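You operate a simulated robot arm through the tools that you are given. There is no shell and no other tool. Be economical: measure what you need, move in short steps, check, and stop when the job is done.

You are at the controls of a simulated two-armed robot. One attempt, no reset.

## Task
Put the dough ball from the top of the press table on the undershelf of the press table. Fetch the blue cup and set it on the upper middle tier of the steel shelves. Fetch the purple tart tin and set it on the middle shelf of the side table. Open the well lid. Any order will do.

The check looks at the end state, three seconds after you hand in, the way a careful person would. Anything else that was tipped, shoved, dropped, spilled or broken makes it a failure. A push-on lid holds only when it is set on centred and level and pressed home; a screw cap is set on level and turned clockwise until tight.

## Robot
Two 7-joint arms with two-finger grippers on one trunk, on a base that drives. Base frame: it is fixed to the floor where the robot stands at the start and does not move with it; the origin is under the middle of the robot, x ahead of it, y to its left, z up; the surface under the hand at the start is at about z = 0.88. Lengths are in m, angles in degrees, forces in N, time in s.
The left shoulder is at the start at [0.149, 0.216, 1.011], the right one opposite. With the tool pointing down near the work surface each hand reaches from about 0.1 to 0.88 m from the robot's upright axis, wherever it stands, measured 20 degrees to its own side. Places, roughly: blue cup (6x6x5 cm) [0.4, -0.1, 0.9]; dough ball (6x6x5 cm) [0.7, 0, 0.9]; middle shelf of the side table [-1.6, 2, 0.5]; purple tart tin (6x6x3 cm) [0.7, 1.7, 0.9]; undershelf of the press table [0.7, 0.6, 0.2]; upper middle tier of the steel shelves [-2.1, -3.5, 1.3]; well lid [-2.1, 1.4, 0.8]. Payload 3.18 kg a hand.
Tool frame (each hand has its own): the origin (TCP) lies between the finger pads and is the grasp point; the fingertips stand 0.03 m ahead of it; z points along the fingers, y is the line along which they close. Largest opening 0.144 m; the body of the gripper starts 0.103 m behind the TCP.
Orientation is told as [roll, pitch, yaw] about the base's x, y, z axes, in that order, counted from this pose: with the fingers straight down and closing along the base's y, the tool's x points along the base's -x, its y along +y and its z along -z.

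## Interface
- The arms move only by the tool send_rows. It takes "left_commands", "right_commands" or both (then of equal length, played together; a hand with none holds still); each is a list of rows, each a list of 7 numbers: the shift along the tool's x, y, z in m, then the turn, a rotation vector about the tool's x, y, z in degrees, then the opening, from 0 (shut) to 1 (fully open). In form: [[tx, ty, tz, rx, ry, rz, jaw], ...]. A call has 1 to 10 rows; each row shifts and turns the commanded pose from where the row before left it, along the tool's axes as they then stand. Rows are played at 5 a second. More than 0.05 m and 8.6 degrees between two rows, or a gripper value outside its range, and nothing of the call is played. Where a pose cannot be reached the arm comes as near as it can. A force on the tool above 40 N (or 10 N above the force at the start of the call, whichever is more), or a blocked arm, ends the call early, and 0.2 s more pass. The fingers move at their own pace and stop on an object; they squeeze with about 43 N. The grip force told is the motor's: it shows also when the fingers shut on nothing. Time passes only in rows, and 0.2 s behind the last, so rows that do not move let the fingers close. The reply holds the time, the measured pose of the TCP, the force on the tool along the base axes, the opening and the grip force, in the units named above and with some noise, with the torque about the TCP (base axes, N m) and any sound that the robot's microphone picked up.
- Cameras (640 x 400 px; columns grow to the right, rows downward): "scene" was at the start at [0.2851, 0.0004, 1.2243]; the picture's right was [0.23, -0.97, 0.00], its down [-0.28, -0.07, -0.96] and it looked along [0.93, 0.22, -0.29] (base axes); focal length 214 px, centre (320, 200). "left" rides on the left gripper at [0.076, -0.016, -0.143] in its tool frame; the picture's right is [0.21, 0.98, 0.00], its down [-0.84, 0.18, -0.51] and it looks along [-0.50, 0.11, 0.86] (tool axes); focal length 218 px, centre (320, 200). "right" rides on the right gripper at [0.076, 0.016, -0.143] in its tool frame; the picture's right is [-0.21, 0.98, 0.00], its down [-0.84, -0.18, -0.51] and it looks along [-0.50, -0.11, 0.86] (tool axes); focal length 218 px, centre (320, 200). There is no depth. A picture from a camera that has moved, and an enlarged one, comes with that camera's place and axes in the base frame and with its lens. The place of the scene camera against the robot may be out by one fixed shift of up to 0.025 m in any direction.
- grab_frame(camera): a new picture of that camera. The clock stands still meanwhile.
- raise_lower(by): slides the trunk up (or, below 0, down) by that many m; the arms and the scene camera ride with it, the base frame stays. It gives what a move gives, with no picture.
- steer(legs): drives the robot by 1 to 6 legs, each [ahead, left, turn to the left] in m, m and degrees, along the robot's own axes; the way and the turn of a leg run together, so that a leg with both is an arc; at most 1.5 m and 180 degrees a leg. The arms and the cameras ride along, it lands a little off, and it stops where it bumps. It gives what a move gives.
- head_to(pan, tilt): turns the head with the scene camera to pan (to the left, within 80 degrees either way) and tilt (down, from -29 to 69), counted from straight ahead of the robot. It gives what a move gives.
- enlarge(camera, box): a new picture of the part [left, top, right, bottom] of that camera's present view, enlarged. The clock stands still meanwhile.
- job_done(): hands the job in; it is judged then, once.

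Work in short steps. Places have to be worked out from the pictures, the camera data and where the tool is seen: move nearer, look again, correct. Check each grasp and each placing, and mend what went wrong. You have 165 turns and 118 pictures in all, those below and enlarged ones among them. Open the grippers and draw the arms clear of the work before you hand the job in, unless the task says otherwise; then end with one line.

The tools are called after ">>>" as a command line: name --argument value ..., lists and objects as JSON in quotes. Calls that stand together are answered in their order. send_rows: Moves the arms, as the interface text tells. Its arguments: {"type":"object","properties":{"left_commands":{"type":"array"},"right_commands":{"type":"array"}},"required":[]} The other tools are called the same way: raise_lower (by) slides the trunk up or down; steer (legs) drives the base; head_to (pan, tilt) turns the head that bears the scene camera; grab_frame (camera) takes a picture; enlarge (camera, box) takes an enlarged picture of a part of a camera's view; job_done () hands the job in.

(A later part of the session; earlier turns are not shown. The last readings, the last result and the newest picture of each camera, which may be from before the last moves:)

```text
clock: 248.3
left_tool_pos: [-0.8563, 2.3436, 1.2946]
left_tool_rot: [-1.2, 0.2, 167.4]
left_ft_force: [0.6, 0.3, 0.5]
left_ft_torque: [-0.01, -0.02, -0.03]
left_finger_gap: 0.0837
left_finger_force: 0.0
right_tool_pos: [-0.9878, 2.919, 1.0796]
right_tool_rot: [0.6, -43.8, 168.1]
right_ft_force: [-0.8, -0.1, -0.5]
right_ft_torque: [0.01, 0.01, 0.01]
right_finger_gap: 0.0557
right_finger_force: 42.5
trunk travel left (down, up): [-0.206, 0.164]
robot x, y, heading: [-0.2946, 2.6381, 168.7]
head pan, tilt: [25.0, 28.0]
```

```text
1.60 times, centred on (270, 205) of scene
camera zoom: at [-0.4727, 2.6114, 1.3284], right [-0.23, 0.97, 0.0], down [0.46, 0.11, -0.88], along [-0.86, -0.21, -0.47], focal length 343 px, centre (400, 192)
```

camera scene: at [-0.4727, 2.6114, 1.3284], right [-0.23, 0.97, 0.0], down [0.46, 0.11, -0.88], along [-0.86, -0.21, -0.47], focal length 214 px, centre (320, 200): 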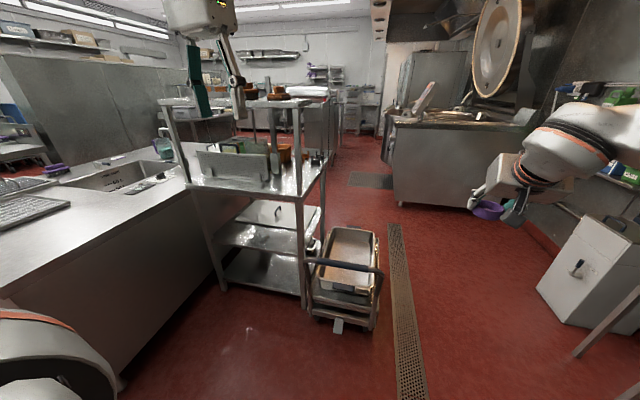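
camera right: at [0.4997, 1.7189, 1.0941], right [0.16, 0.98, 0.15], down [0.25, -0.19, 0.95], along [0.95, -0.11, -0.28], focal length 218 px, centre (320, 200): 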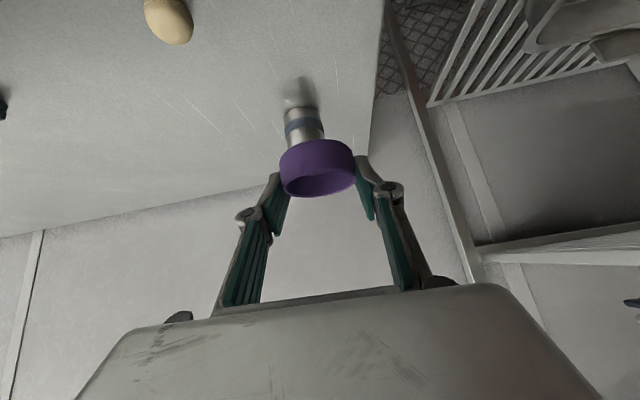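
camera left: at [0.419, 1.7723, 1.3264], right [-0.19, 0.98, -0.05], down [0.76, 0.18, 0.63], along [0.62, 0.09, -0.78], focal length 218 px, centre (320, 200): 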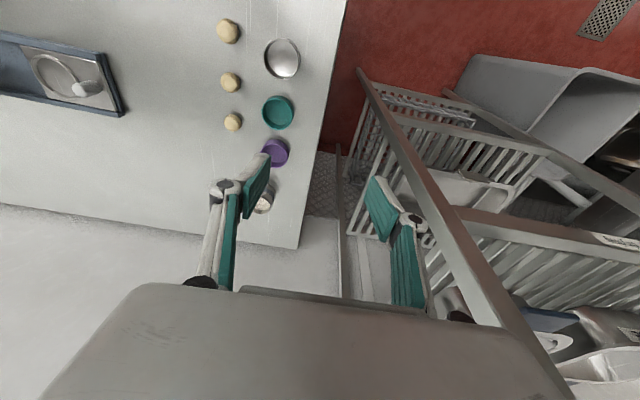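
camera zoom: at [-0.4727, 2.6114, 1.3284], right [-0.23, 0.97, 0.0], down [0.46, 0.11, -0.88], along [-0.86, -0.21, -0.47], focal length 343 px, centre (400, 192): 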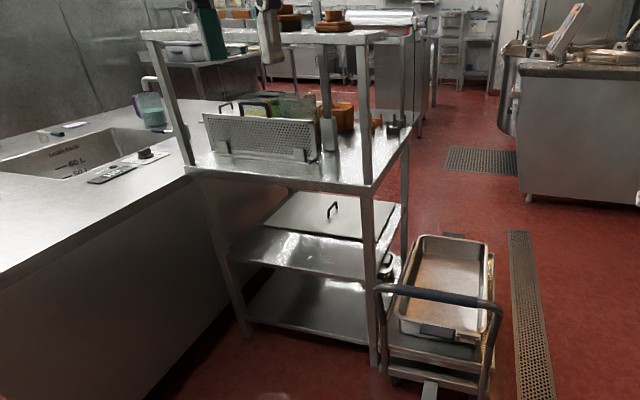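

The middle shelf (z≈0.52) is open on its east side (x≈-1.28, y 1.8–2.3) with a free front strip about 0.2 m deep. I'll turn to heading 200°, lower the trunk and hand, then approach.

>>> steer --legs '[[0.05, 0, 31.5]]'

>>> raise_lower --by -0.2

>>> send_rows --right_commands '[[0.0278, 0, 0.0288, 0, 0, 0, 0], [0.0278, 0, 0.0288, 0, 0, 0, 0], [0.0278, 0, 0.0288, 0, 0, 0, 0], [0.0278, 0, 0.0288, 0, 0, 0, 0], [0.0278, 0, 0.0288, 0, 0, 0, 0], [0, 0, 0, 0, 0, 0, 0]]'

>>> grab_frame --camera "right"

```text
clock: 250.2
left_tool_pos: [-0.6655, 2.0849, 1.293]
left_tool_rot: [-1.1, 0.2, -160.9]
left_ft_force: [-0.7, 0.1, 0.3]
left_ft_torque: [0.01, 0.01, -0.04]
left_finger_gap: 0.0836
left_finger_force: 0.0
right_tool_pos: [-1.0831, 2.5071, 1.0792]
right_tool_rot: [0.7, -43.9, -160.3]
right_ft_force: [-1.2, 0.2, 0.1]
right_ft_torque: [0.03, 0.01, 0.01]
right_finger_gap: 0.0559
right_finger_force: 43.0
trunk travel left (down, up): [-0.206, 0.164]
robot x, y, heading: [-0.344, 2.6342, -159.9]
head pan, tilt: [25.0, 28.0]
```

```text
clock: 252.4
left_tool_pos: [-0.6654, 2.0871, 1.0945]
left_tool_rot: [-1.2, 0.0, -160.9]
left_ft_force: [0.0, 1.2, 0.7]
left_ft_torque: [-0.01, 0.0, -0.01]
left_finger_gap: 0.0834
left_finger_force: 0.1
right_tool_pos: [-1.0809, 2.5072, 0.8808]
right_tool_rot: [0.7, -44.1, -160.3]
right_ft_force: [-0.3, -0.6, 0.2]
right_ft_torque: [0.01, 0.0, 0.03]
right_finger_gap: 0.0558
right_finger_force: 43.2
trunk travel left (down, up): [-0.006, 0.364]
robot x, y, heading: [-0.3373, 2.6303, -159.7]
head pan, tilt: [25.0, 28.0]
```

```text
clock: 253.8
left_tool_pos: [-0.6657, 2.0865, 1.0939]
left_tool_rot: [-1.2, 0.3, -160.8]
left_ft_force: [0.7, -0.1, 0.4]
left_ft_torque: [-0.02, 0.02, 0.0]
left_finger_gap: 0.0835
left_finger_force: 0.1
right_tool_pos: [-1.0806, 2.5051, 0.6785]
right_tool_rot: [0.6, -44.0, -160.3]
right_ft_force: [-0.4, 0.2, -0.5]
right_ft_torque: [-0.01, -0.01, -0.02]
right_finger_gap: 0.0558
right_finger_force: 42.9
trunk travel left (down, up): [-0.006, 0.364]
robot x, y, heading: [-0.3416, 2.6341, -159.7]
head pan, tilt: [25.0, 28.0]
```

```text
46 pictures are left
camera right: at [-0.9295, 2.5437, 0.7281], right [0.2, -0.97, 0.15], down [-0.3, 0.09, 0.95], along [-0.93, -0.23, -0.28], focal length 218 px, centre (320, 200)
```

right: 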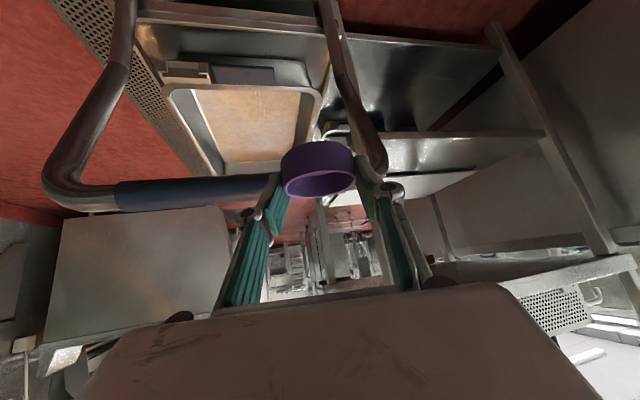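

Driving left then ahead to bring the tin just in front of the shelf's east opening.

>>> steer --legs '[[0, 0.33, 0], [0.22, 0, 0]]'

>>> grab_frame --camera "right"

>>> grab_frame --camera "scene"

```text
clock: 258.6
left_tool_pos: [-0.7582, 1.6989, 1.0936]
left_tool_rot: [-1.2, 0.4, -160.9]
left_ft_force: [-0.3, -0.2, -0.7]
left_ft_torque: [0.05, 0.0, 0.02]
left_finger_gap: 0.0835
left_finger_force: 0.0
right_tool_pos: [-1.1729, 2.117, 0.6781]
right_tool_rot: [0.6, -43.9, -160.3]
right_ft_force: [-0.1, -1.1, -0.3]
right_ft_torque: [0.0, 0.0, 0.0]
right_finger_gap: 0.0561
right_finger_force: 42.7
trunk travel left (down, up): [-0.006, 0.364]
robot x, y, heading: [-0.4346, 2.2433, -160.0]
head pan, tilt: [25.0, 28.0]
```

```text
45 pictures are left
camera right: at [-1.0223, 2.1554, 0.7278], right [0.19, -0.97, 0.15], down [-0.3, 0.09, 0.95], along [-0.93, -0.23, -0.28], focal length 218 px, centre (320, 200)
```

right: 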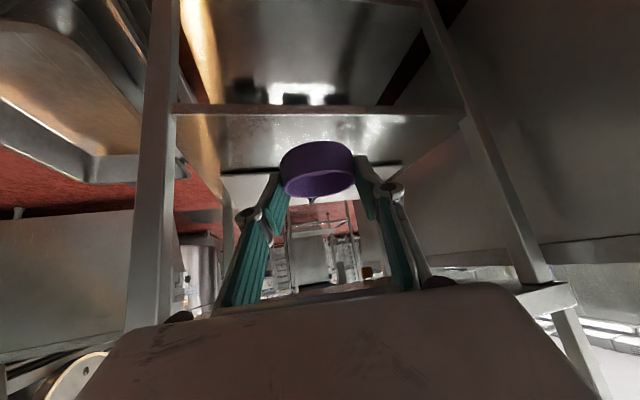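

```text
44 pictures are left
camera scene: at [-0.7692, 2.0588, 1.0828], right [-0.71, 0.7, 0.0], down [0.33, 0.33, -0.88], along [-0.62, -0.63, -0.47], focal length 214 px, centre (320, 200)
```

scene: 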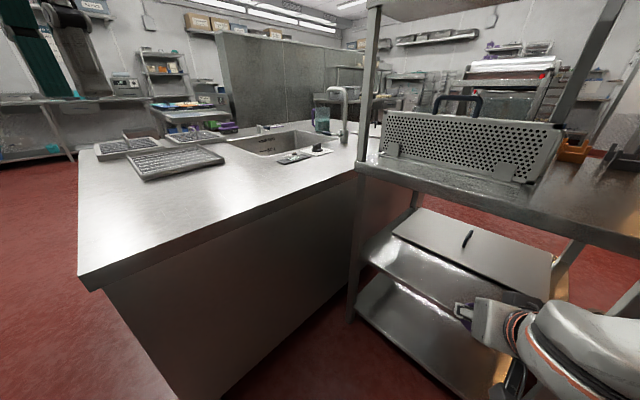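

Shelf edge ≈z 0.505, free depth ~16 cm before the plate. Extend forward-down 8 cm each by arm, then drive 0.12.

>>> send_rows --right_commands '[[-0.0007, 0, 0.0377, 0, 0, 0, 0], [-0.0007, 0, 0.0377, 0, 0, 0, 0], [-0.0007, 0, 0.0377, 0, 0, 0, 0], [0, 0, 0, 0, 0, 0, 0]]'

>>> steer --legs '[[0.11, 0, 0]]'

>>> grab_frame --camera "right"

```text
clock: 259.6
left_tool_pos: [-0.7583, 1.698, 1.0936]
left_tool_rot: [-1.1, 0.2, -160.9]
left_ft_force: [-0.6, 0.2, -0.6]
left_ft_torque: [0.02, -0.04, -0.03]
left_finger_gap: 0.0834
left_finger_force: 0.1
right_tool_pos: [-1.2472, 2.0887, 0.5999]
right_tool_rot: [0.6, -44.0, -160.3]
right_ft_force: [0.1, 0.2, -0.1]
right_ft_torque: [0.01, 0.01, 0.05]
right_finger_gap: 0.0558
right_finger_force: 43.1
trunk travel left (down, up): [-0.006, 0.364]
robot x, y, heading: [-0.4324, 2.2445, -159.8]
head pan, tilt: [25.0, 28.0]
```

```text
clock: 260.8
left_tool_pos: [-0.8616, 1.66, 1.0912]
left_tool_rot: [-1.2, 0.3, -160.9]
left_ft_force: [-0.1, -0.1, -0.5]
left_ft_torque: [0.03, -0.08, 0.01]
left_finger_gap: 0.0835
left_finger_force: 0.0
right_tool_pos: [-1.3507, 2.0505, 0.5984]
right_tool_rot: [0.5, -43.9, -160.3]
right_ft_force: [0.2, 0.0, 0.2]
right_ft_torque: [0.0, 0.03, 0.02]
right_finger_gap: 0.0558
right_finger_force: 42.9
trunk travel left (down, up): [-0.006, 0.364]
robot x, y, heading: [-0.5369, 2.2035, -159.8]
head pan, tilt: [25.0, 28.0]
```

```text
43 pictures are left
camera right: at [-1.1997, 2.0888, 0.6474], right [0.2, -0.97, 0.15], down [-0.3, 0.09, 0.95], along [-0.93, -0.23, -0.28], focal length 218 px, centre (320, 200)
```

right: 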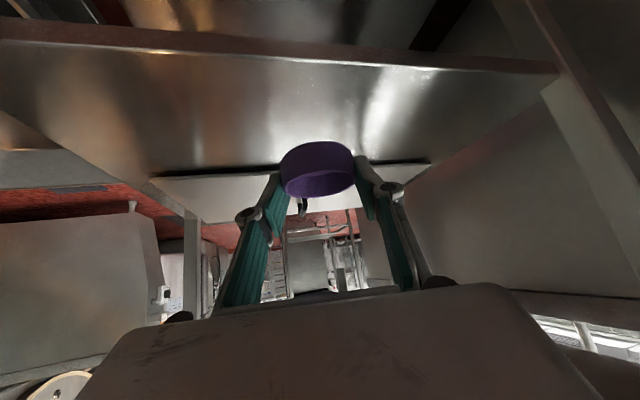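

Triangulating two views, the shelf is lower/farther than thought (z≈0.43–0.46, edge x≈-1.38). Extend 10 cm forward and 6 cm down, and look again.

>>> send_rows --right_commands '[[-0.0167, 0, 0.0303, 0, 0, 0, 0], [-0.0167, 0, 0.0303, 0, 0, 0, 0], [-0.0167, 0, 0.0303, 0, 0, 0, 0], [0.007, 0, 0.0072, 0, 0, 0, 0], [0, 0, 0, 0, 0, 0, 0]]'

>>> grab_frame --camera "right"

```text
clock: 262.0
left_tool_pos: [-0.8614, 1.6598, 1.093]
left_tool_rot: [-1.1, 0.3, -160.8]
left_ft_force: [-0.3, -0.4, 0.6]
left_ft_torque: [0.04, 0.04, -0.01]
left_finger_gap: 0.0836
left_finger_force: 0.1
right_tool_pos: [-1.4431, 2.0164, 0.5574]
right_tool_rot: [0.6, -43.9, -160.4]
right_ft_force: [-0.3, 0.4, 0.4]
right_ft_torque: [-0.02, -0.01, 0.05]
right_finger_gap: 0.0558
right_finger_force: 42.7
trunk travel left (down, up): [-0.006, 0.364]
robot x, y, heading: [-0.5366, 2.2054, -159.7]
head pan, tilt: [25.0, 28.0]
```

```text
42 pictures are left
camera right: at [-1.2922, 2.0542, 0.6073], right [0.2, -0.97, 0.15], down [-0.3, 0.09, 0.95], along [-0.93, -0.23, -0.28], focal length 218 px, centre (320, 200)
```

right: 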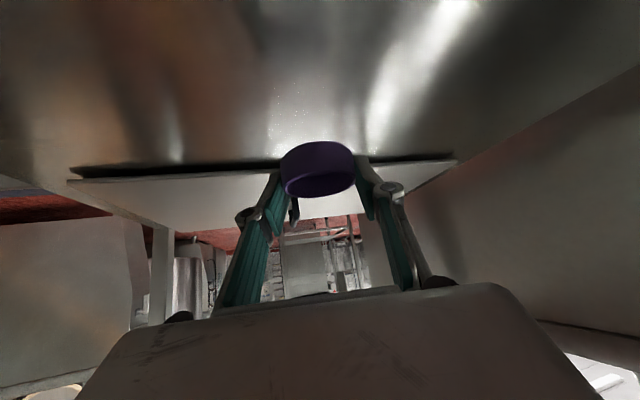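

Move 3 cm further in and 5 cm down, then creep down to contact.

>>> send_rows --right_commands '[[-0.0216, 0, 0.0209, 0, 0, 0, 0], [0.0139, 0, 0.0144, 0, 0, 0, 0], [0.0139, 0, 0.0144, 0, 0, 0, 0], [0.0069, 0, 0.0072, 0, 0, 0, 0], [0, 0, 0, 0, 0, 0, 0]]'

>>> grab_frame --camera "right"

```text
clock: 263.2
left_tool_pos: [-0.8614, 1.6598, 1.0945]
left_tool_rot: [-1.2, 0.1, -160.9]
left_ft_force: [-0.1, 0.7, -0.6]
left_ft_torque: [-0.01, -0.01, 0.02]
left_finger_gap: 0.0836
left_finger_force: 0.0
right_tool_pos: [-1.4716, 2.0057, 0.5078]
right_tool_rot: [0.6, -44.0, -160.3]
right_ft_force: [-0.2, 0.3, -1.4]
right_ft_torque: [0.01, -0.01, 0.0]
right_finger_gap: 0.0558
right_finger_force: 42.4
trunk travel left (down, up): [-0.006, 0.364]
robot x, y, heading: [-0.5331, 2.2081, -159.9]
head pan, tilt: [25.0, 28.0]
```

```text
41 pictures are left
camera right: at [-1.3206, 2.0436, 0.5569], right [0.2, -0.97, 0.15], down [-0.3, 0.09, 0.95], along [-0.93, -0.23, -0.28], focal length 218 px, centre (320, 200)
```

right: 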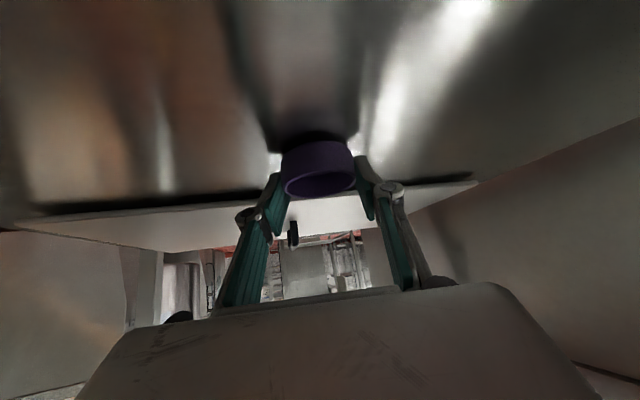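

Tin nearly meets its reflection. Creeping down.

>>> send_rows --right_commands '[[0.0028, 0, 0.0029, 0, 0, 0, 0], [0.0028, 0, 0.0029, 0, 0, 0, 0], [0.0021, 0, 0.0022, 0, 0, 0, 0], [0, 0, 0, 0, 0, 0, 0]]'

```text
clock: 264.2
left_tool_pos: [-0.8587, 1.6609, 1.0957]
left_tool_rot: [-1.3, 0.0, -160.9]
left_ft_force: [-0.5, 0.4, -0.1]
left_ft_torque: [0.01, 0.01, -0.01]
left_finger_gap: 0.0836
left_finger_force: 0.1
right_tool_pos: [-1.4729, 2.0046, 0.5039]
right_tool_rot: [0.5, -44.4, -160.2]
right_ft_force: [1.4, 2.0, 22.7]
right_ft_torque: [0.42, -0.04, -0.04]
right_finger_gap: 0.0559
right_finger_force: 43.0
trunk travel left (down, up): [-0.006, 0.364]
robot x, y, heading: [-0.5333, 2.2073, -159.7]
head pan, tilt: [25.0, 28.0]
```

Contact (23 N) at TCP 0.504: shelf ≈0.47. Relieve 2 mm and open.

>>> send_rows --right_commands '[[-0.0018, 0, -0.0018, 0, 0, 0, 0], [0, 0, 0, 0, 0, 0, 0.42], [0, 0, 0, 0, 0, 0, 0.48], [0, 0, 0, 0, 0, 0, 0.5], [0, 0, 0, 0, 0, 0, 0.5]]'

>>> grab_frame --camera "right"

```text
clock: 265.4
left_tool_pos: [-0.8613, 1.6601, 1.0924]
left_tool_rot: [-1.3, 0.3, -161.0]
left_ft_force: [0.6, 0.1, -0.2]
left_ft_torque: [0.0, 0.0, 0.03]
left_finger_gap: 0.0835
left_finger_force: 0.0
right_tool_pos: [-1.4703, 2.0068, 0.499]
right_tool_rot: [0.6, -43.9, -160.2]
right_ft_force: [-1.3, -0.6, 6.0]
right_ft_torque: [-0.15, 0.08, -0.1]
right_finger_gap: 0.0723
right_finger_force: 0.0
trunk travel left (down, up): [-0.006, 0.364]
robot x, y, heading: [-0.5334, 2.2079, -159.8]
head pan, tilt: [25.0, 28.0]
```

```text
40 pictures are left
camera right: at [-1.3198, 2.0441, 0.5481], right [0.2, -0.97, 0.15], down [-0.3, 0.09, 0.95], along [-0.93, -0.23, -0.28], focal length 218 px, centre (320, 200)
```

right: 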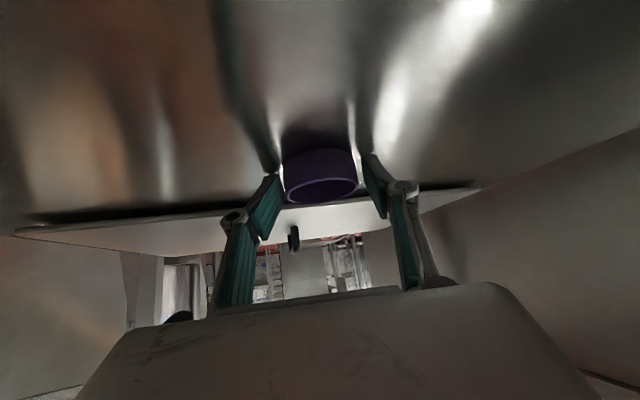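

Tin released on the shelf. Withdraw along the fingers and drive back.

>>> send_rows --right_commands '[[0, 0.002, -0.02, 0, 0, 0, 0.52], [0, 0, -0.035, 0, 0, 0, 0.52], [0, 0, -0.04, 0, 0, 0, 0.52], [0, 0, -0.02, 0, 0, 0, 0.52], [0, 0, 0, 0, 0, 0, 0.52]]'

>>> grab_frame --camera "right"

```text
clock: 266.6
left_tool_pos: [-0.8626, 1.6601, 1.0936]
left_tool_rot: [-1.2, 0.3, -160.9]
left_ft_force: [-0.5, -0.5, -0.1]
left_ft_torque: [-0.02, 0.0, -0.01]
left_finger_gap: 0.0835
left_finger_force: 0.0
right_tool_pos: [-1.3957, 2.032, 0.581]
right_tool_rot: [0.7, -43.9, -160.3]
right_ft_force: [0.9, 0.4, 0.4]
right_ft_torque: [-0.02, 0.01, 0.02]
right_finger_gap: 0.075
right_finger_force: 0.1
trunk travel left (down, up): [-0.006, 0.364]
robot x, y, heading: [-0.5307, 2.2088, -159.5]
head pan, tilt: [25.0, 28.0]
```

```text
39 pictures are left
camera right: at [-1.2451, 2.0706, 0.6308], right [0.19, -0.97, 0.15], down [-0.3, 0.09, 0.95], along [-0.93, -0.23, -0.28], focal length 218 px, centre (320, 200)
```

right: 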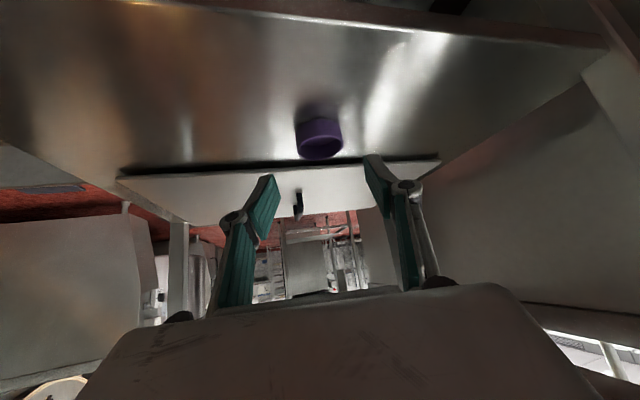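

The tin sits well on the middle shelf. Now back out, raise, and look toward the well lid around [-2.1, 1.4].

>>> steer --legs '[[-0.25, 0, 0]]'

>>> raise_lower --by 0.33

>>> head_to --pan 10 --tilt 25

>>> grab_frame --camera "scene"

```text
clock: 268.4
left_tool_pos: [-0.6221, 1.748, 1.0934]
left_tool_rot: [-1.2, 0.1, -160.9]
left_ft_force: [-0.7, 0.8, 0.7]
left_ft_torque: [0.01, 0.03, 0.02]
left_finger_gap: 0.0837
left_finger_force: 0.1
right_tool_pos: [-1.1567, 2.1207, 0.5795]
right_tool_rot: [0.5, -43.9, -160.4]
right_ft_force: [0.0, -0.1, 0.8]
right_ft_torque: [-0.01, 0.03, 0.0]
right_finger_gap: 0.0749
right_finger_force: 0.1
trunk travel left (down, up): [-0.006, 0.364]
robot x, y, heading: [-0.2996, 2.2949, -159.8]
head pan, tilt: [25.0, 28.0]
```

```text
clock: 271.6
left_tool_pos: [-0.6241, 1.7467, 1.4228]
left_tool_rot: [-1.1, 0.1, -160.9]
left_ft_force: [1.0, -0.1, 0.1]
left_ft_torque: [0.01, -0.02, -0.02]
left_finger_gap: 0.0838
left_finger_force: 0.1
right_tool_pos: [-1.1569, 2.1203, 0.9113]
right_tool_rot: [0.5, -44.0, -160.3]
right_ft_force: [0.3, -0.2, 0.6]
right_ft_torque: [-0.05, -0.02, 0.01]
right_finger_gap: 0.0749
right_finger_force: 0.0
trunk travel left (down, up): [-0.336, 0.034]
robot x, y, heading: [-0.2955, 2.2951, -159.9]
head pan, tilt: [25.0, 28.0]
```

```text
clock: 272.4
left_tool_pos: [-0.6244, 1.7474, 1.4228]
left_tool_rot: [-1.2, 0.1, -161.0]
left_ft_force: [0.0, 0.6, 0.6]
left_ft_torque: [-0.03, -0.01, 0.0]
left_finger_gap: 0.0835
left_finger_force: 0.0
right_tool_pos: [-1.1586, 2.1205, 0.9113]
right_tool_rot: [0.6, -43.9, -160.3]
right_ft_force: [0.1, -0.5, 0.0]
right_ft_torque: [0.02, -0.01, 0.03]
right_finger_gap: 0.075
right_finger_force: 0.1
trunk travel left (down, up): [-0.336, 0.034]
robot x, y, heading: [-0.2955, 2.2918, -159.8]
head pan, tilt: [10.0, 25.0]
```

```text
38 pictures are left
camera scene: at [-0.4176, 2.2124, 1.4668], right [-0.5, 0.86, 0.0], down [0.36, 0.21, -0.91], along [-0.78, -0.46, -0.42], focal length 214 px, centre (320, 200)
```

scene: 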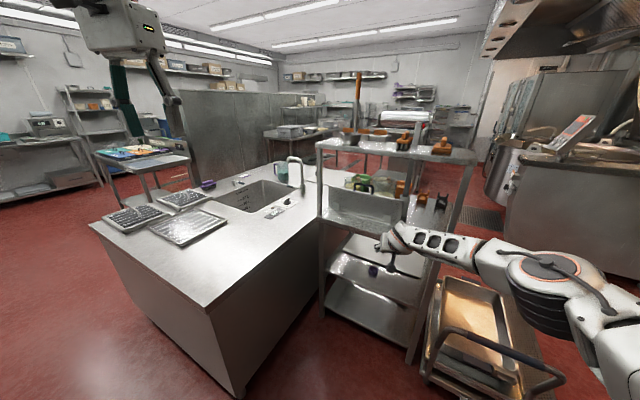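

Zoom in at that location.

>>> enlarge --camera "scene" --box '[260, 120, 480, 300]'

```text
2.22 times, centred on (370, 210) of scene
camera zoom: at [-0.4176, 2.2124, 1.4668], right [-0.5, 0.86, 0.0], down [0.36, 0.21, -0.91], along [-0.78, -0.46, -0.42], focal length 477 px, centre (209, 178)
```

zoom: 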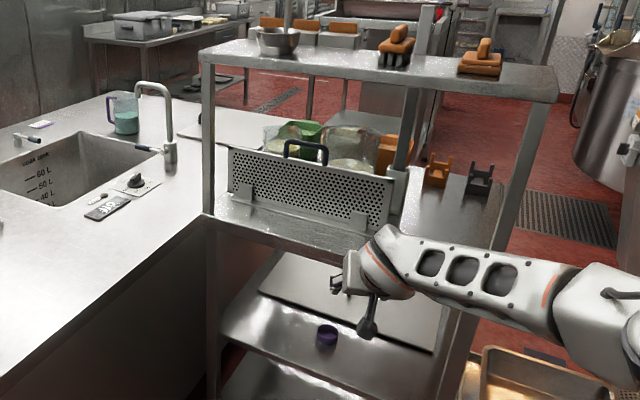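

The tin is confirmed. The lid must be flush on the island's far (west) end, reachable from the north-west. I'll retract and raise the right hand, then drive around the cart.

>>> send_rows --right_commands '[[-0.003, 0, -0.0433, 0, 0, 0, 0.5], [-0.003, 0, -0.0433, 0, 0, 0, 0.5], [-0.003, 0, -0.0433, 0, 0, 0, 0.5], [-0.003, 0, -0.0433, 0, 0, 0, 0.5], [-0.003, 0, -0.0433, 0, 0, 0, 0.5], [-0.003, 0, -0.0433, 0, 0, 0, 0.5], [-0.003, 0, -0.0433, 0, 0, 0, 0.5], [-0.003, 0, -0.0433, 0, 0, 0, 0.5], [0, 0, 0, 0, 0, 0, 0.5]]'

>>> steer --legs '[[0, 0, -20.2], [0, -0.87, 0], [1.3, 0, 0]]'

>>> head_to --pan 45 --tilt 25

>>> grab_frame --camera "scene"

```text
clock: 274.4
left_tool_pos: [-0.6245, 1.747, 1.4223]
left_tool_rot: [-1.2, 0.3, -160.9]
left_ft_force: [0.3, -0.1, -0.7]
left_ft_torque: [0.0, -0.03, 0.03]
left_finger_gap: 0.0834
left_finger_force: 0.1
right_tool_pos: [-0.9479, 2.1983, 1.1754]
right_tool_rot: [0.6, -43.9, -160.2]
right_ft_force: [0.1, 0.3, -0.1]
right_ft_torque: [-0.01, -0.02, 0.0]
right_finger_gap: 0.0719
right_finger_force: 0.0
trunk travel left (down, up): [-0.336, 0.034]
robot x, y, heading: [-0.2967, 2.2948, -159.8]
head pan, tilt: [10.0, 25.0]
```

```text
clock: 282.5
left_tool_pos: [-0.7896, 2.7073, 1.4235]
left_tool_rot: [-1.3, 0.2, 178.5]
left_ft_force: [-0.1, -0.6, 0.9]
left_ft_torque: [0.02, -0.01, 0.0]
left_finger_gap: 0.0834
left_finger_force: 0.1
right_tool_pos: [-0.936, 3.24, 1.1767]
right_tool_rot: [0.2, -44.0, 179.9]
right_ft_force: [-0.6, -0.5, 0.0]
right_ft_torque: [-0.06, 0.0, 0.0]
right_finger_gap: 0.0717
right_finger_force: 0.1
trunk travel left (down, up): [-0.336, 0.034]
robot x, y, heading: [-0.292, 3.1044, 179.8]
head pan, tilt: [10.0, 25.0]
stopped in leg 2: the robot was blocked; the commanded pose is now the measured one
```

```text
clock: 283.5
left_tool_pos: [-0.7904, 2.7067, 1.4226]
left_tool_rot: [-1.3, 0.2, 178.5]
left_ft_force: [0.4, -0.1, -0.1]
left_ft_torque: [-0.02, 0.0, 0.0]
left_finger_gap: 0.0837
left_finger_force: 0.2
right_tool_pos: [-0.9371, 3.2411, 1.1766]
right_tool_rot: [0.3, -43.8, 179.7]
right_ft_force: [0.4, -0.1, 0.1]
right_ft_torque: [0.01, 0.0, 0.02]
right_finger_gap: 0.072
right_finger_force: 0.1
trunk travel left (down, up): [-0.336, 0.034]
robot x, y, heading: [-0.2966, 3.1064, 179.9]
head pan, tilt: [45.0, 25.0]
```

```text
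36 pictures are left
camera scene: at [-0.4023, 3.0164, 1.4666], right [-0.7, 0.71, 0.0], down [0.3, 0.3, -0.91], along [-0.64, -0.64, -0.42], focal length 214 px, centre (320, 200)
```

scene: 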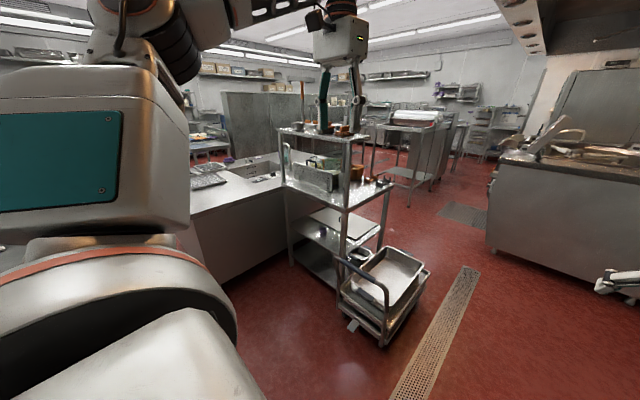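

The lid's place is hidden behind the side table; continue west along the free corridor and look back.

>>> steer --legs '[[0.1, 0.05, 0], [1.4, 0, 0]]'

>>> head_to --pan 75 --tilt 25

>>> grab_frame --camera "scene"

```text
clock: 291.4
left_tool_pos: [-2.3139, 2.6703, 1.4235]
left_tool_rot: [-1.2, 0.3, 178.1]
left_ft_force: [0.1, -0.1, -0.2]
left_ft_torque: [0.0, -0.01, 0.0]
left_finger_gap: 0.0832
left_finger_force: 0.0
right_tool_pos: [-2.457, 3.2042, 1.1758]
right_tool_rot: [0.3, -43.9, 179.2]
right_ft_force: [0.0, 0.0, 0.2]
right_ft_torque: [0.01, -0.01, -0.01]
right_finger_gap: 0.0722
right_finger_force: 0.0
trunk travel left (down, up): [-0.336, 0.034]
robot x, y, heading: [-1.8123, 3.0632, 179.4]
head pan, tilt: [45.0, 25.0]
```

```text
clock: 292.3
left_tool_pos: [-2.3135, 2.6704, 1.4244]
left_tool_rot: [-1.2, 0.3, 178.2]
left_ft_force: [-0.3, -0.9, -0.4]
left_ft_torque: [0.02, -0.01, 0.02]
left_finger_gap: 0.0835
left_finger_force: 0.1
right_tool_pos: [-2.4561, 3.2028, 1.1763]
right_tool_rot: [0.5, -43.8, 179.2]
right_ft_force: [-0.1, 0.2, -0.6]
right_ft_torque: [0.01, 0.02, 0.03]
right_finger_gap: 0.0721
right_finger_force: 0.0
trunk travel left (down, up): [-0.336, 0.034]
robot x, y, heading: [-1.8115, 3.0644, 179.3]
head pan, tilt: [75.0, 25.0]
```

```text
35 pictures are left
camera scene: at [-1.883, 2.9539, 1.4668], right [-0.96, 0.27, 0.0], down [0.11, 0.41, -0.91], along [-0.24, -0.87, -0.42], focal length 214 px, centre (320, 200)
```

scene: 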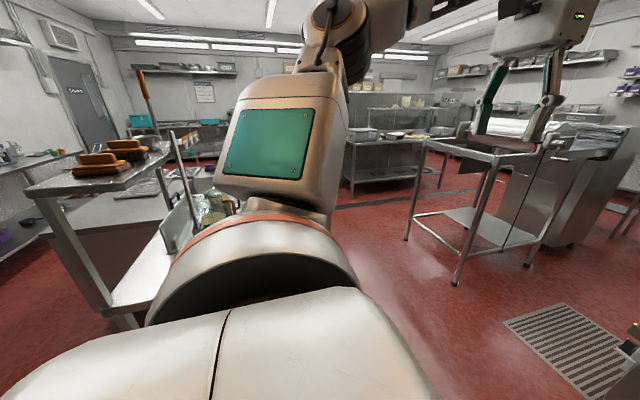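

Turn left to face south for a clear look.

>>> steer --legs '[[0.35, 0, 0], [0, 0, 90]]'

>>> head_to --pan 5 --tilt 25

>>> grab_frame --camera "scene"

```text
clock: 298.4
left_tool_pos: [-1.7714, 2.5692, 1.4248]
left_tool_rot: [-1.2, 0.2, -91.5]
left_ft_force: [0.5, 0.6, 0.0]
left_ft_torque: [0.03, 0.0, 0.02]
left_finger_gap: 0.0836
left_finger_force: 0.0
right_tool_pos: [-2.3043, 2.422, 1.1749]
right_tool_rot: [0.4, -43.9, -90.4]
right_ft_force: [-0.9, 0.3, 0.2]
right_ft_torque: [0.02, -0.01, 0.0]
right_finger_gap: 0.0717
right_finger_force: 0.1
trunk travel left (down, up): [-0.336, 0.034]
robot x, y, heading: [-2.1676, 3.0702, -90.1]
head pan, tilt: [75.0, 25.0]
```

```text
clock: 299.8
left_tool_pos: [-1.7728, 2.5699, 1.4233]
left_tool_rot: [-1.3, 0.2, -91.5]
left_ft_force: [0.2, 0.3, 0.4]
left_ft_torque: [-0.01, 0.0, 0.03]
left_finger_gap: 0.0834
left_finger_force: 0.1
right_tool_pos: [-2.3056, 2.4223, 1.1753]
right_tool_rot: [0.5, -43.9, -90.3]
right_ft_force: [-0.4, -0.3, -0.8]
right_ft_torque: [0.0, 0.03, 0.0]
right_finger_gap: 0.072
right_finger_force: 0.1
trunk travel left (down, up): [-0.336, 0.034]
robot x, y, heading: [-2.1703, 3.0645, -90.0]
head pan, tilt: [5.0, 25.0]
```

```text
34 pictures are left
camera scene: at [-2.1644, 2.9132, 1.4668], right [-1.0, -0.08, 0.0], down [-0.04, 0.42, -0.91], along [0.08, -0.9, -0.42], focal length 214 px, centre (320, 200)
```

scene: 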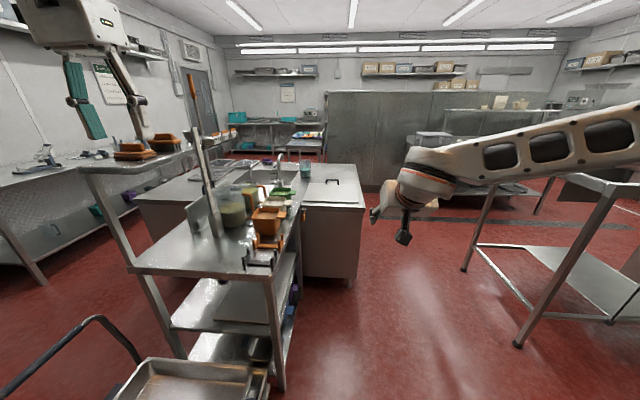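

There it is: a flat lid with a black handle on the island's west end. Zoom in.

>>> enlarge --camera "scene" --box '[270, 140, 400, 220]'

```text
4.92 times, centred on (335, 180) of scene
camera zoom: at [-2.1644, 2.9132, 1.4668], right [-1.0, -0.08, 0.0], down [-0.04, 0.42, -0.91], along [0.08, -0.9, -0.42], focal length 1056 px, centre (246, 298)
```

zoom: 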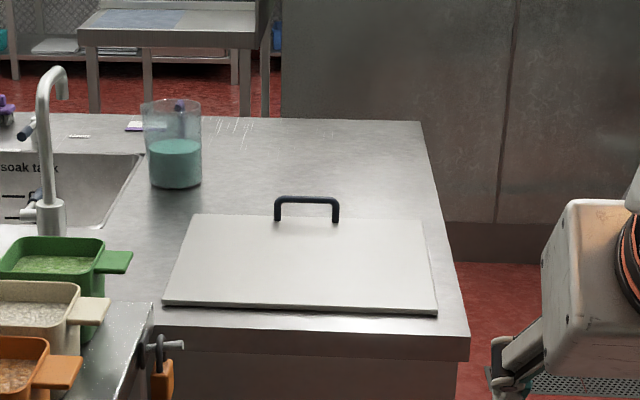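

Lid spans x -2.32…-1.92, y 1.17…1.56 with the handle bar along x near its south edge at ≈[-2.125, 1.22]; so it hinges on the north edge. I'll stand on the west side facing east.

>>> steer --legs '[[0, -0.65, 0], [1.5, 0, 0], [0, 0, 90]]'

>>> head_to --pan -10 --tilt 40

>>> grab_frame --camera "scene"

>>> grab_frame --camera "right"

```text
clock: 303.7
left_tool_pos: [-2.158, 2.5687, 1.4246]
left_tool_rot: [-1.2, 0.1, -91.9]
left_ft_force: [-0.8, 0.1, -0.2]
left_ft_torque: [0.03, -0.02, 0.02]
left_finger_gap: 0.0835
left_finger_force: 0.1
right_tool_pos: [-2.6939, 2.4218, 1.1752]
right_tool_rot: [-0.1, -43.8, -90.6]
right_ft_force: [0.9, -0.2, 0.8]
right_ft_torque: [0.01, 0.0, -0.02]
right_finger_gap: 0.0722
right_finger_force: 0.0
trunk travel left (down, up): [-0.336, 0.034]
robot x, y, heading: [-2.5561, 3.072, -90.6]
head pan, tilt: [5.0, 25.0]
stopped in leg 1: the robot was blocked; the commanded pose is now the measured one
```

```text
clock: 304.5
left_tool_pos: [-2.1588, 2.5689, 1.4232]
left_tool_rot: [-1.4, 0.0, -91.9]
left_ft_force: [0.1, 0.7, 0.0]
left_ft_torque: [-0.02, 0.02, 0.01]
left_finger_gap: 0.0836
left_finger_force: 0.2
right_tool_pos: [-2.6924, 2.4231, 1.1748]
right_tool_rot: [-0.1, -43.9, -90.4]
right_ft_force: [-0.3, 0.9, -0.5]
right_ft_torque: [0.0, 0.04, 0.01]
right_finger_gap: 0.072
right_finger_force: 0.1
trunk travel left (down, up): [-0.336, 0.034]
robot x, y, heading: [-2.5566, 3.0662, -90.3]
head pan, tilt: [-10.0, 40.0]
```

```text
32 pictures are left
camera scene: at [-2.5695, 2.9221, 1.4436], right [-0.98, 0.18, 0.01], down [0.11, 0.63, -0.77], along [-0.14, -0.75, -0.64], focal length 214 px, centre (320, 200)
```

scene: 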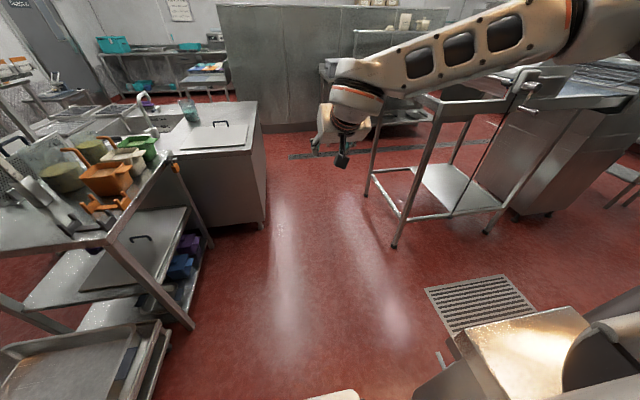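

```text
31 pictures are left
camera right: at [-2.674, 2.5771, 1.2252], right [0.98, -0.16, 0.14], down [-0.18, -0.26, 0.95], along [-0.12, -0.95, -0.28], focal length 218 px, centre (320, 200)
```

right: 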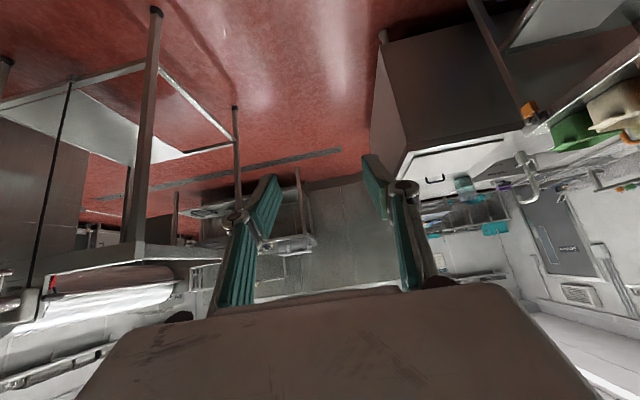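

The kettle unit blocks the strafe here. Go south first, then right, then turn east.

>>> steer --legs '[[0, 0.03, 0.3], [0.85, 0, 0], [0, -0.28, 0], [0.67, 0, 0], [0, 0, 90]]'

>>> head_to --pan -10 --tilt 40

>>> grab_frame --camera "scene"

```text
clock: 319.4
left_tool_pos: [-2.3196, 1.9445, 1.4257]
left_tool_rot: [-1.0, 0.1, -1.4]
left_ft_force: [0.2, -0.3, 0.3]
left_ft_torque: [-0.04, 0.01, -0.01]
left_finger_gap: 0.0834
left_finger_force: 0.0
right_tool_pos: [-2.1688, 1.4141, 1.1736]
right_tool_rot: [0.4, -43.8, -0.2]
right_ft_force: [0.3, 0.2, -0.3]
right_ft_torque: [0.0, 0.02, -0.01]
right_finger_gap: 0.072
right_finger_force: 0.0
trunk travel left (down, up): [-0.336, 0.034]
robot x, y, heading: [-2.8152, 1.5461, 0.3]
head pan, tilt: [-10.0, 40.0]
```

```text
clock: 319.9
left_tool_pos: [-2.3198, 1.9452, 1.4262]
left_tool_rot: [-1.0, 0.1, -1.3]
left_ft_force: [-0.2, 0.5, -0.3]
left_ft_torque: [0.02, -0.03, 0.02]
left_finger_gap: 0.0837
left_finger_force: 0.1
right_tool_pos: [-2.1675, 1.4134, 1.1748]
right_tool_rot: [0.4, -43.8, -0.2]
right_ft_force: [-1.1, 0.0, 1.0]
right_ft_torque: [0.0, -0.04, 0.0]
right_finger_gap: 0.0719
right_finger_force: 0.0
trunk travel left (down, up): [-0.336, 0.034]
robot x, y, heading: [-2.8165, 1.5446, 0.2]
head pan, tilt: [-10.0, 40.0]
```

```text
30 pictures are left
camera scene: at [-2.6946, 1.5117, 1.4435], right [-0.17, -0.99, 0.0], down [-0.63, 0.11, -0.77], along [0.76, -0.13, -0.64], focal length 214 px, centre (320, 200)
```

scene: 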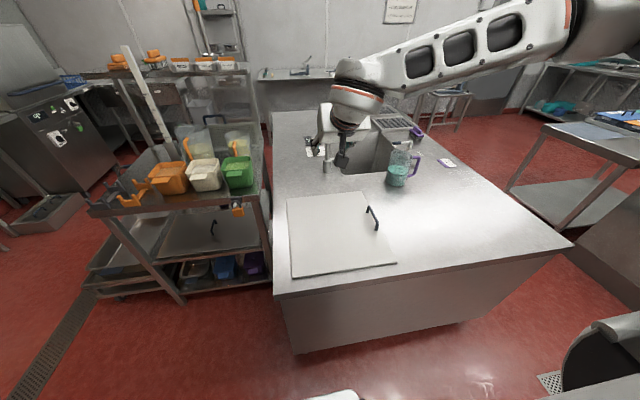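

Good stance. Handle ≈[-2.14, 1.213]. Bring the right hand upright and above the handle.

>>> send_rows --right_commands '[[0, -0.033, 0, 0, 7.3, 0, 0.4], [0, -0.033, 0, 0, 7.3, 0, 0.4], [0, -0.033, 0, 0, 7.3, 0, 0.4], [0, -0.033, 0, 0, 7.3, 0, 0.4], [0, -0.033, 0, 0, 7.3, 0, 0.4], [0, -0.033, 0.02, 0, 7.3, 0, 0.4], [0, 0, 0.04, 0, 0, 0, 0.4], [0, 0, 0.04, 0, 0, 0, 0.4], [0, 0, 0, 0, 0, 0, 0.4]]'

>>> grab_frame --camera "right"

```text
clock: 321.9
left_tool_pos: [-2.3219, 1.9449, 1.4262]
left_tool_rot: [-1.0, 0.1, -1.3]
left_ft_force: [0.1, -0.4, 0.0]
left_ft_torque: [0.02, -0.02, 0.02]
left_finger_gap: 0.0835
left_finger_force: 0.0
right_tool_pos: [-2.1541, 1.2605, 1.0951]
right_tool_rot: [0.4, -9.8, -0.1]
right_ft_force: [0.6, -0.5, 0.3]
right_ft_torque: [0.01, 0.03, -0.02]
right_finger_gap: 0.0576
right_finger_force: 0.2
right hand out of reach, approached as far as the arm can: row 5, 6
trunk travel left (down, up): [-0.336, 0.034]
robot x, y, heading: [-2.8175, 1.5464, 0.3]
head pan, tilt: [-10.0, 40.0]
```

```text
29 pictures are left
camera right: at [-2.2533, 1.2758, 1.2225], right [0.21, 0.98, 0.04], down [0.74, -0.18, 0.64], along [0.64, -0.1, -0.77], focal length 218 px, centre (320, 200)
```

right: 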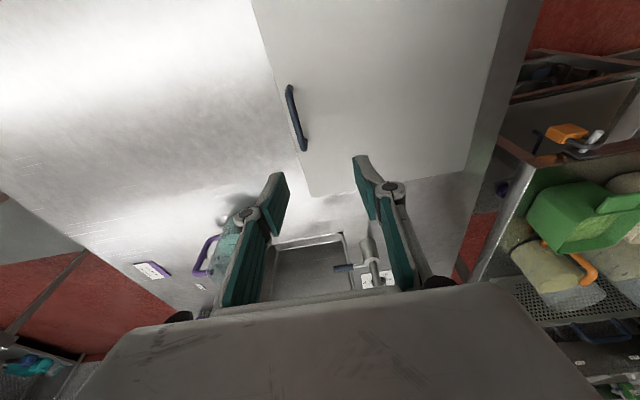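

Bar centre at ≈[-2.127, 1.223], along x, good for the fingers closing along y. Descend to about z 0.905.

>>> send_rows --right_commands '[[0.0011, -0.0075, 0.0384, 0, 0, 0, 0.35], [0.0011, -0.0075, 0.0384, 0, 0, 0, 0.35], [0.0011, -0.0075, 0.0384, 0, 0, 0, 0.35], [0.0011, -0.0075, 0.0384, 0, 0, 0, 0.35], [0.0011, -0.0075, 0.0384, 0, 0, 0, 0.35], [0, 0, 0, 0, 0, 0, 0.35]]'

>>> grab_frame --camera "right"

```text
clock: 323.4
left_tool_pos: [-2.3218, 1.9446, 1.4253]
left_tool_rot: [-1.0, 0.1, -1.3]
left_ft_force: [0.2, -0.2, 0.5]
left_ft_torque: [-0.02, -0.02, 0.01]
left_finger_gap: 0.0835
left_finger_force: 0.1
right_tool_pos: [-2.1276, 1.2226, 0.9056]
right_tool_rot: [0.2, -9.8, -0.1]
right_ft_force: [-0.5, 0.4, 0.2]
right_ft_torque: [0.01, 0.01, 0.04]
right_finger_gap: 0.0504
right_finger_force: 0.1
trunk travel left (down, up): [-0.336, 0.034]
robot x, y, heading: [-2.8137, 1.5471, 0.5]
head pan, tilt: [-10.0, 40.0]
```

```text
28 pictures are left
camera right: at [-2.2263, 1.2388, 1.0332], right [0.2, 0.98, 0.04], down [0.74, -0.18, 0.64], along [0.64, -0.1, -0.77], focal length 218 px, centre (320, 200)
```

right: 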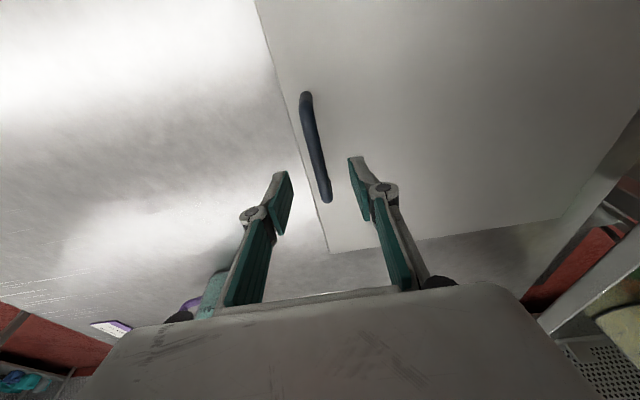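

Triangulating, the bar is at z≈0.805, y≈1.219. Descend 6 cm and look.

>>> send_rows --right_commands '[[0.001, -0.002, 0.03, 0, 0, 0, 0.35], [0.001, -0.001, 0.03, 0, 0, 0, 0.35], [0, 0, 0, 0, 0, 0, 0.35]]'

>>> grab_frame --camera "right"

```text
clock: 324.1
left_tool_pos: [-2.3211, 1.9453, 1.4257]
left_tool_rot: [-0.9, 0.1, -1.4]
left_ft_force: [0.1, 0.4, 0.0]
left_ft_torque: [0.02, -0.05, 0.0]
left_finger_gap: 0.0835
left_finger_force: 0.1
right_tool_pos: [-2.1192, 1.2187, 0.8448]
right_tool_rot: [0.3, -9.9, -0.1]
right_ft_force: [0.4, 0.3, -0.2]
right_ft_torque: [0.03, 0.01, 0.0]
right_finger_gap: 0.0503
right_finger_force: 0.0
trunk travel left (down, up): [-0.336, 0.034]
robot x, y, heading: [-2.8176, 1.5492, 0.3]
head pan, tilt: [-10.0, 40.0]
```

```text
27 pictures are left
camera right: at [-2.218, 1.2352, 0.9726], right [0.2, 0.98, 0.04], down [0.74, -0.18, 0.64], along [0.64, -0.1, -0.77], focal length 218 px, centre (320, 200)
```

right: 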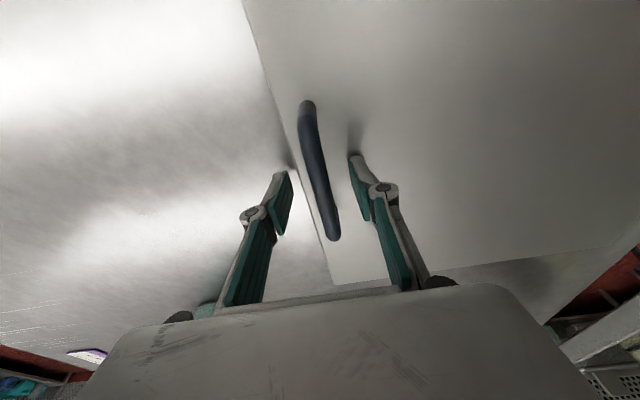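

Bar lies centrally between the fingers. Down 3 cm more and close.

>>> send_rows --right_commands '[[0.002, 0, 0.015, 0, 0, 0, 0.35], [0.002, 0, 0.013, 0, 0, 0, 0.35], [0, 0, 0, 0, 0, 0, 0.35], [0, 0, 0, 0, 0, 0, 0.1], [0, 0, 0, 0, 0, 0, 0.0], [0, 0, 0, 0, 0, 0, 0.0]]'

>>> grab_frame --camera "right"

```text
clock: 324.8
left_tool_pos: [-2.3242, 1.9442, 1.4269]
left_tool_rot: [-0.9, -0.1, -1.4]
left_ft_force: [-0.7, 0.0, 0.2]
left_ft_torque: [0.08, 0.0, 0.02]
left_finger_gap: 0.0836
left_finger_force: 0.1
right_tool_pos: [-2.1144, 1.2265, 0.8312]
right_tool_rot: [1.0, -10.7, -0.1]
right_ft_force: [-8.4, -0.6, 24.9]
right_ft_torque: [-0.53, 0.43, -0.42]
right_finger_gap: 0.0658
right_finger_force: 4.5
trunk travel left (down, up): [-0.336, 0.034]
robot x, y, heading: [-2.8156, 1.5501, 0.3]
head pan, tilt: [-10.0, 40.0]
stopped in row 3 (right hand): the force on the tool passed its limit at 57 N (the readings are from after the stop); the commanded pose is now the measured one
```

```text
26 pictures are left
camera right: at [-2.215, 1.241, 0.9571], right [0.2, 0.98, 0.05], down [0.73, -0.19, 0.65], along [0.65, -0.09, -0.76], focal length 218 px, centre (320, 200)
```

right: 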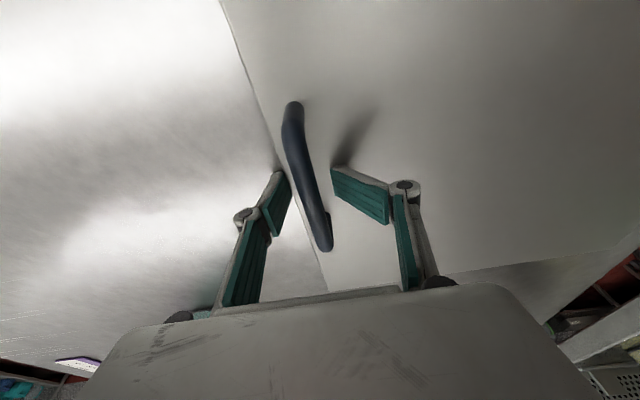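

The fingertips touched the lid (top ≈0.80), so the bar is ~0.84. Raise 1.2 cm, shift 6 mm right, and close.

>>> send_rows --right_commands '[[-0.001, -0.006, -0.012, 0, 0, 0, 0.35], [0, 0, 0, 0, 0, 0, 0.35], [0, 0, 0, 0, 0, 0, 0.15], [0, 0, 0, 0, 0, 0, 0], [0, 0, 0, 0, 0, 0, 0]]'

>>> grab_frame --camera "right"

```text
clock: 326.1
left_tool_pos: [-2.3231, 1.9458, 1.4262]
left_tool_rot: [-1.1, 0.0, -1.3]
left_ft_force: [-0.4, 1.2, 0.4]
left_ft_torque: [-0.04, -0.01, 0.02]
left_finger_gap: 0.0833
left_finger_force: 0.0
right_tool_pos: [-2.115, 1.2139, 0.8414]
right_tool_rot: [0.2, -10.6, -0.1]
right_ft_force: [-10.2, -4.7, 12.3]
right_ft_torque: [-1.21, 0.22, 0.99]
right_finger_gap: 0.0276
right_finger_force: 44.6
trunk travel left (down, up): [-0.336, 0.034]
robot x, y, heading: [-2.8148, 1.5459, 0.5]
head pan, tilt: [-10.0, 40.0]
stopped in row 5 (right hand): the force on the tool passed its limit at 41 N (the readings are from after the stop); the commanded pose is now the measured one
```

```text
25 pictures are left
camera right: at [-2.2161, 1.2308, 0.9676], right [0.21, 0.98, 0.04], down [0.74, -0.18, 0.65], along [0.65, -0.1, -0.76], focal length 218 px, centre (320, 200)
```

right: 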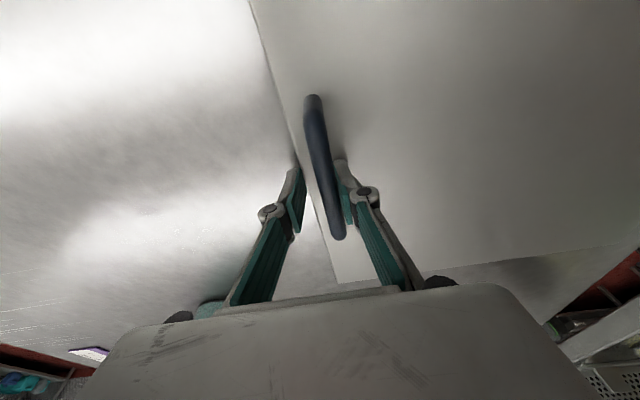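

Grip stalled at 2.8 cm, with side force, perhaps tips rubbing on the lid. Raise 6 mm and let it settle closed.

>>> send_rows --right_commands '[[-0.001, 0, -0.006, 0, 0, 0, 0.05], [0, 0, 0, 0, 0, 0, 0], [0, 0, 0, 0, 0, 0, 0], [0, 0, 0, 0, 0, 0, 0]]'

>>> enlarge --camera "right" --box '[240, 80, 400, 280]'

```text
clock: 327.1
left_tool_pos: [-2.3214, 1.9472, 1.4247]
left_tool_rot: [-1.0, 0.0, -1.2]
left_ft_force: [0.5, -0.4, 0.5]
left_ft_torque: [0.04, 0.0, -0.01]
left_finger_gap: 0.0837
left_finger_force: 0.1
right_tool_pos: [-2.1143, 1.2242, 0.8451]
right_tool_rot: [0.6, -10.2, 0.2]
right_ft_force: [-7.4, 30.2, -12.4]
right_ft_torque: [-0.33, 0.93, -0.3]
right_finger_gap: 0.0108
right_finger_force: 40.7
trunk travel left (down, up): [-0.336, 0.034]
robot x, y, heading: [-2.8145, 1.5476, 0.4]
head pan, tilt: [-10.0, 40.0]
```

```text
2.00 times, centred on (320, 180) of right
camera zoom: at [-2.2151, 1.2374, 0.9722], right [0.2, 0.98, 0.05], down [0.74, -0.18, 0.65], along [0.64, -0.1, -0.76], focal length 436 px, centre (320, 240)
```

zoom: 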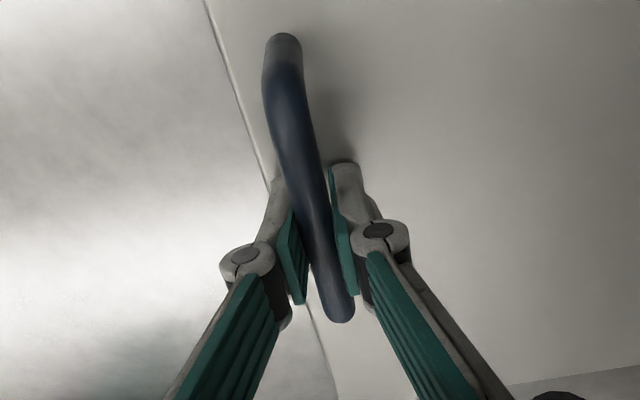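

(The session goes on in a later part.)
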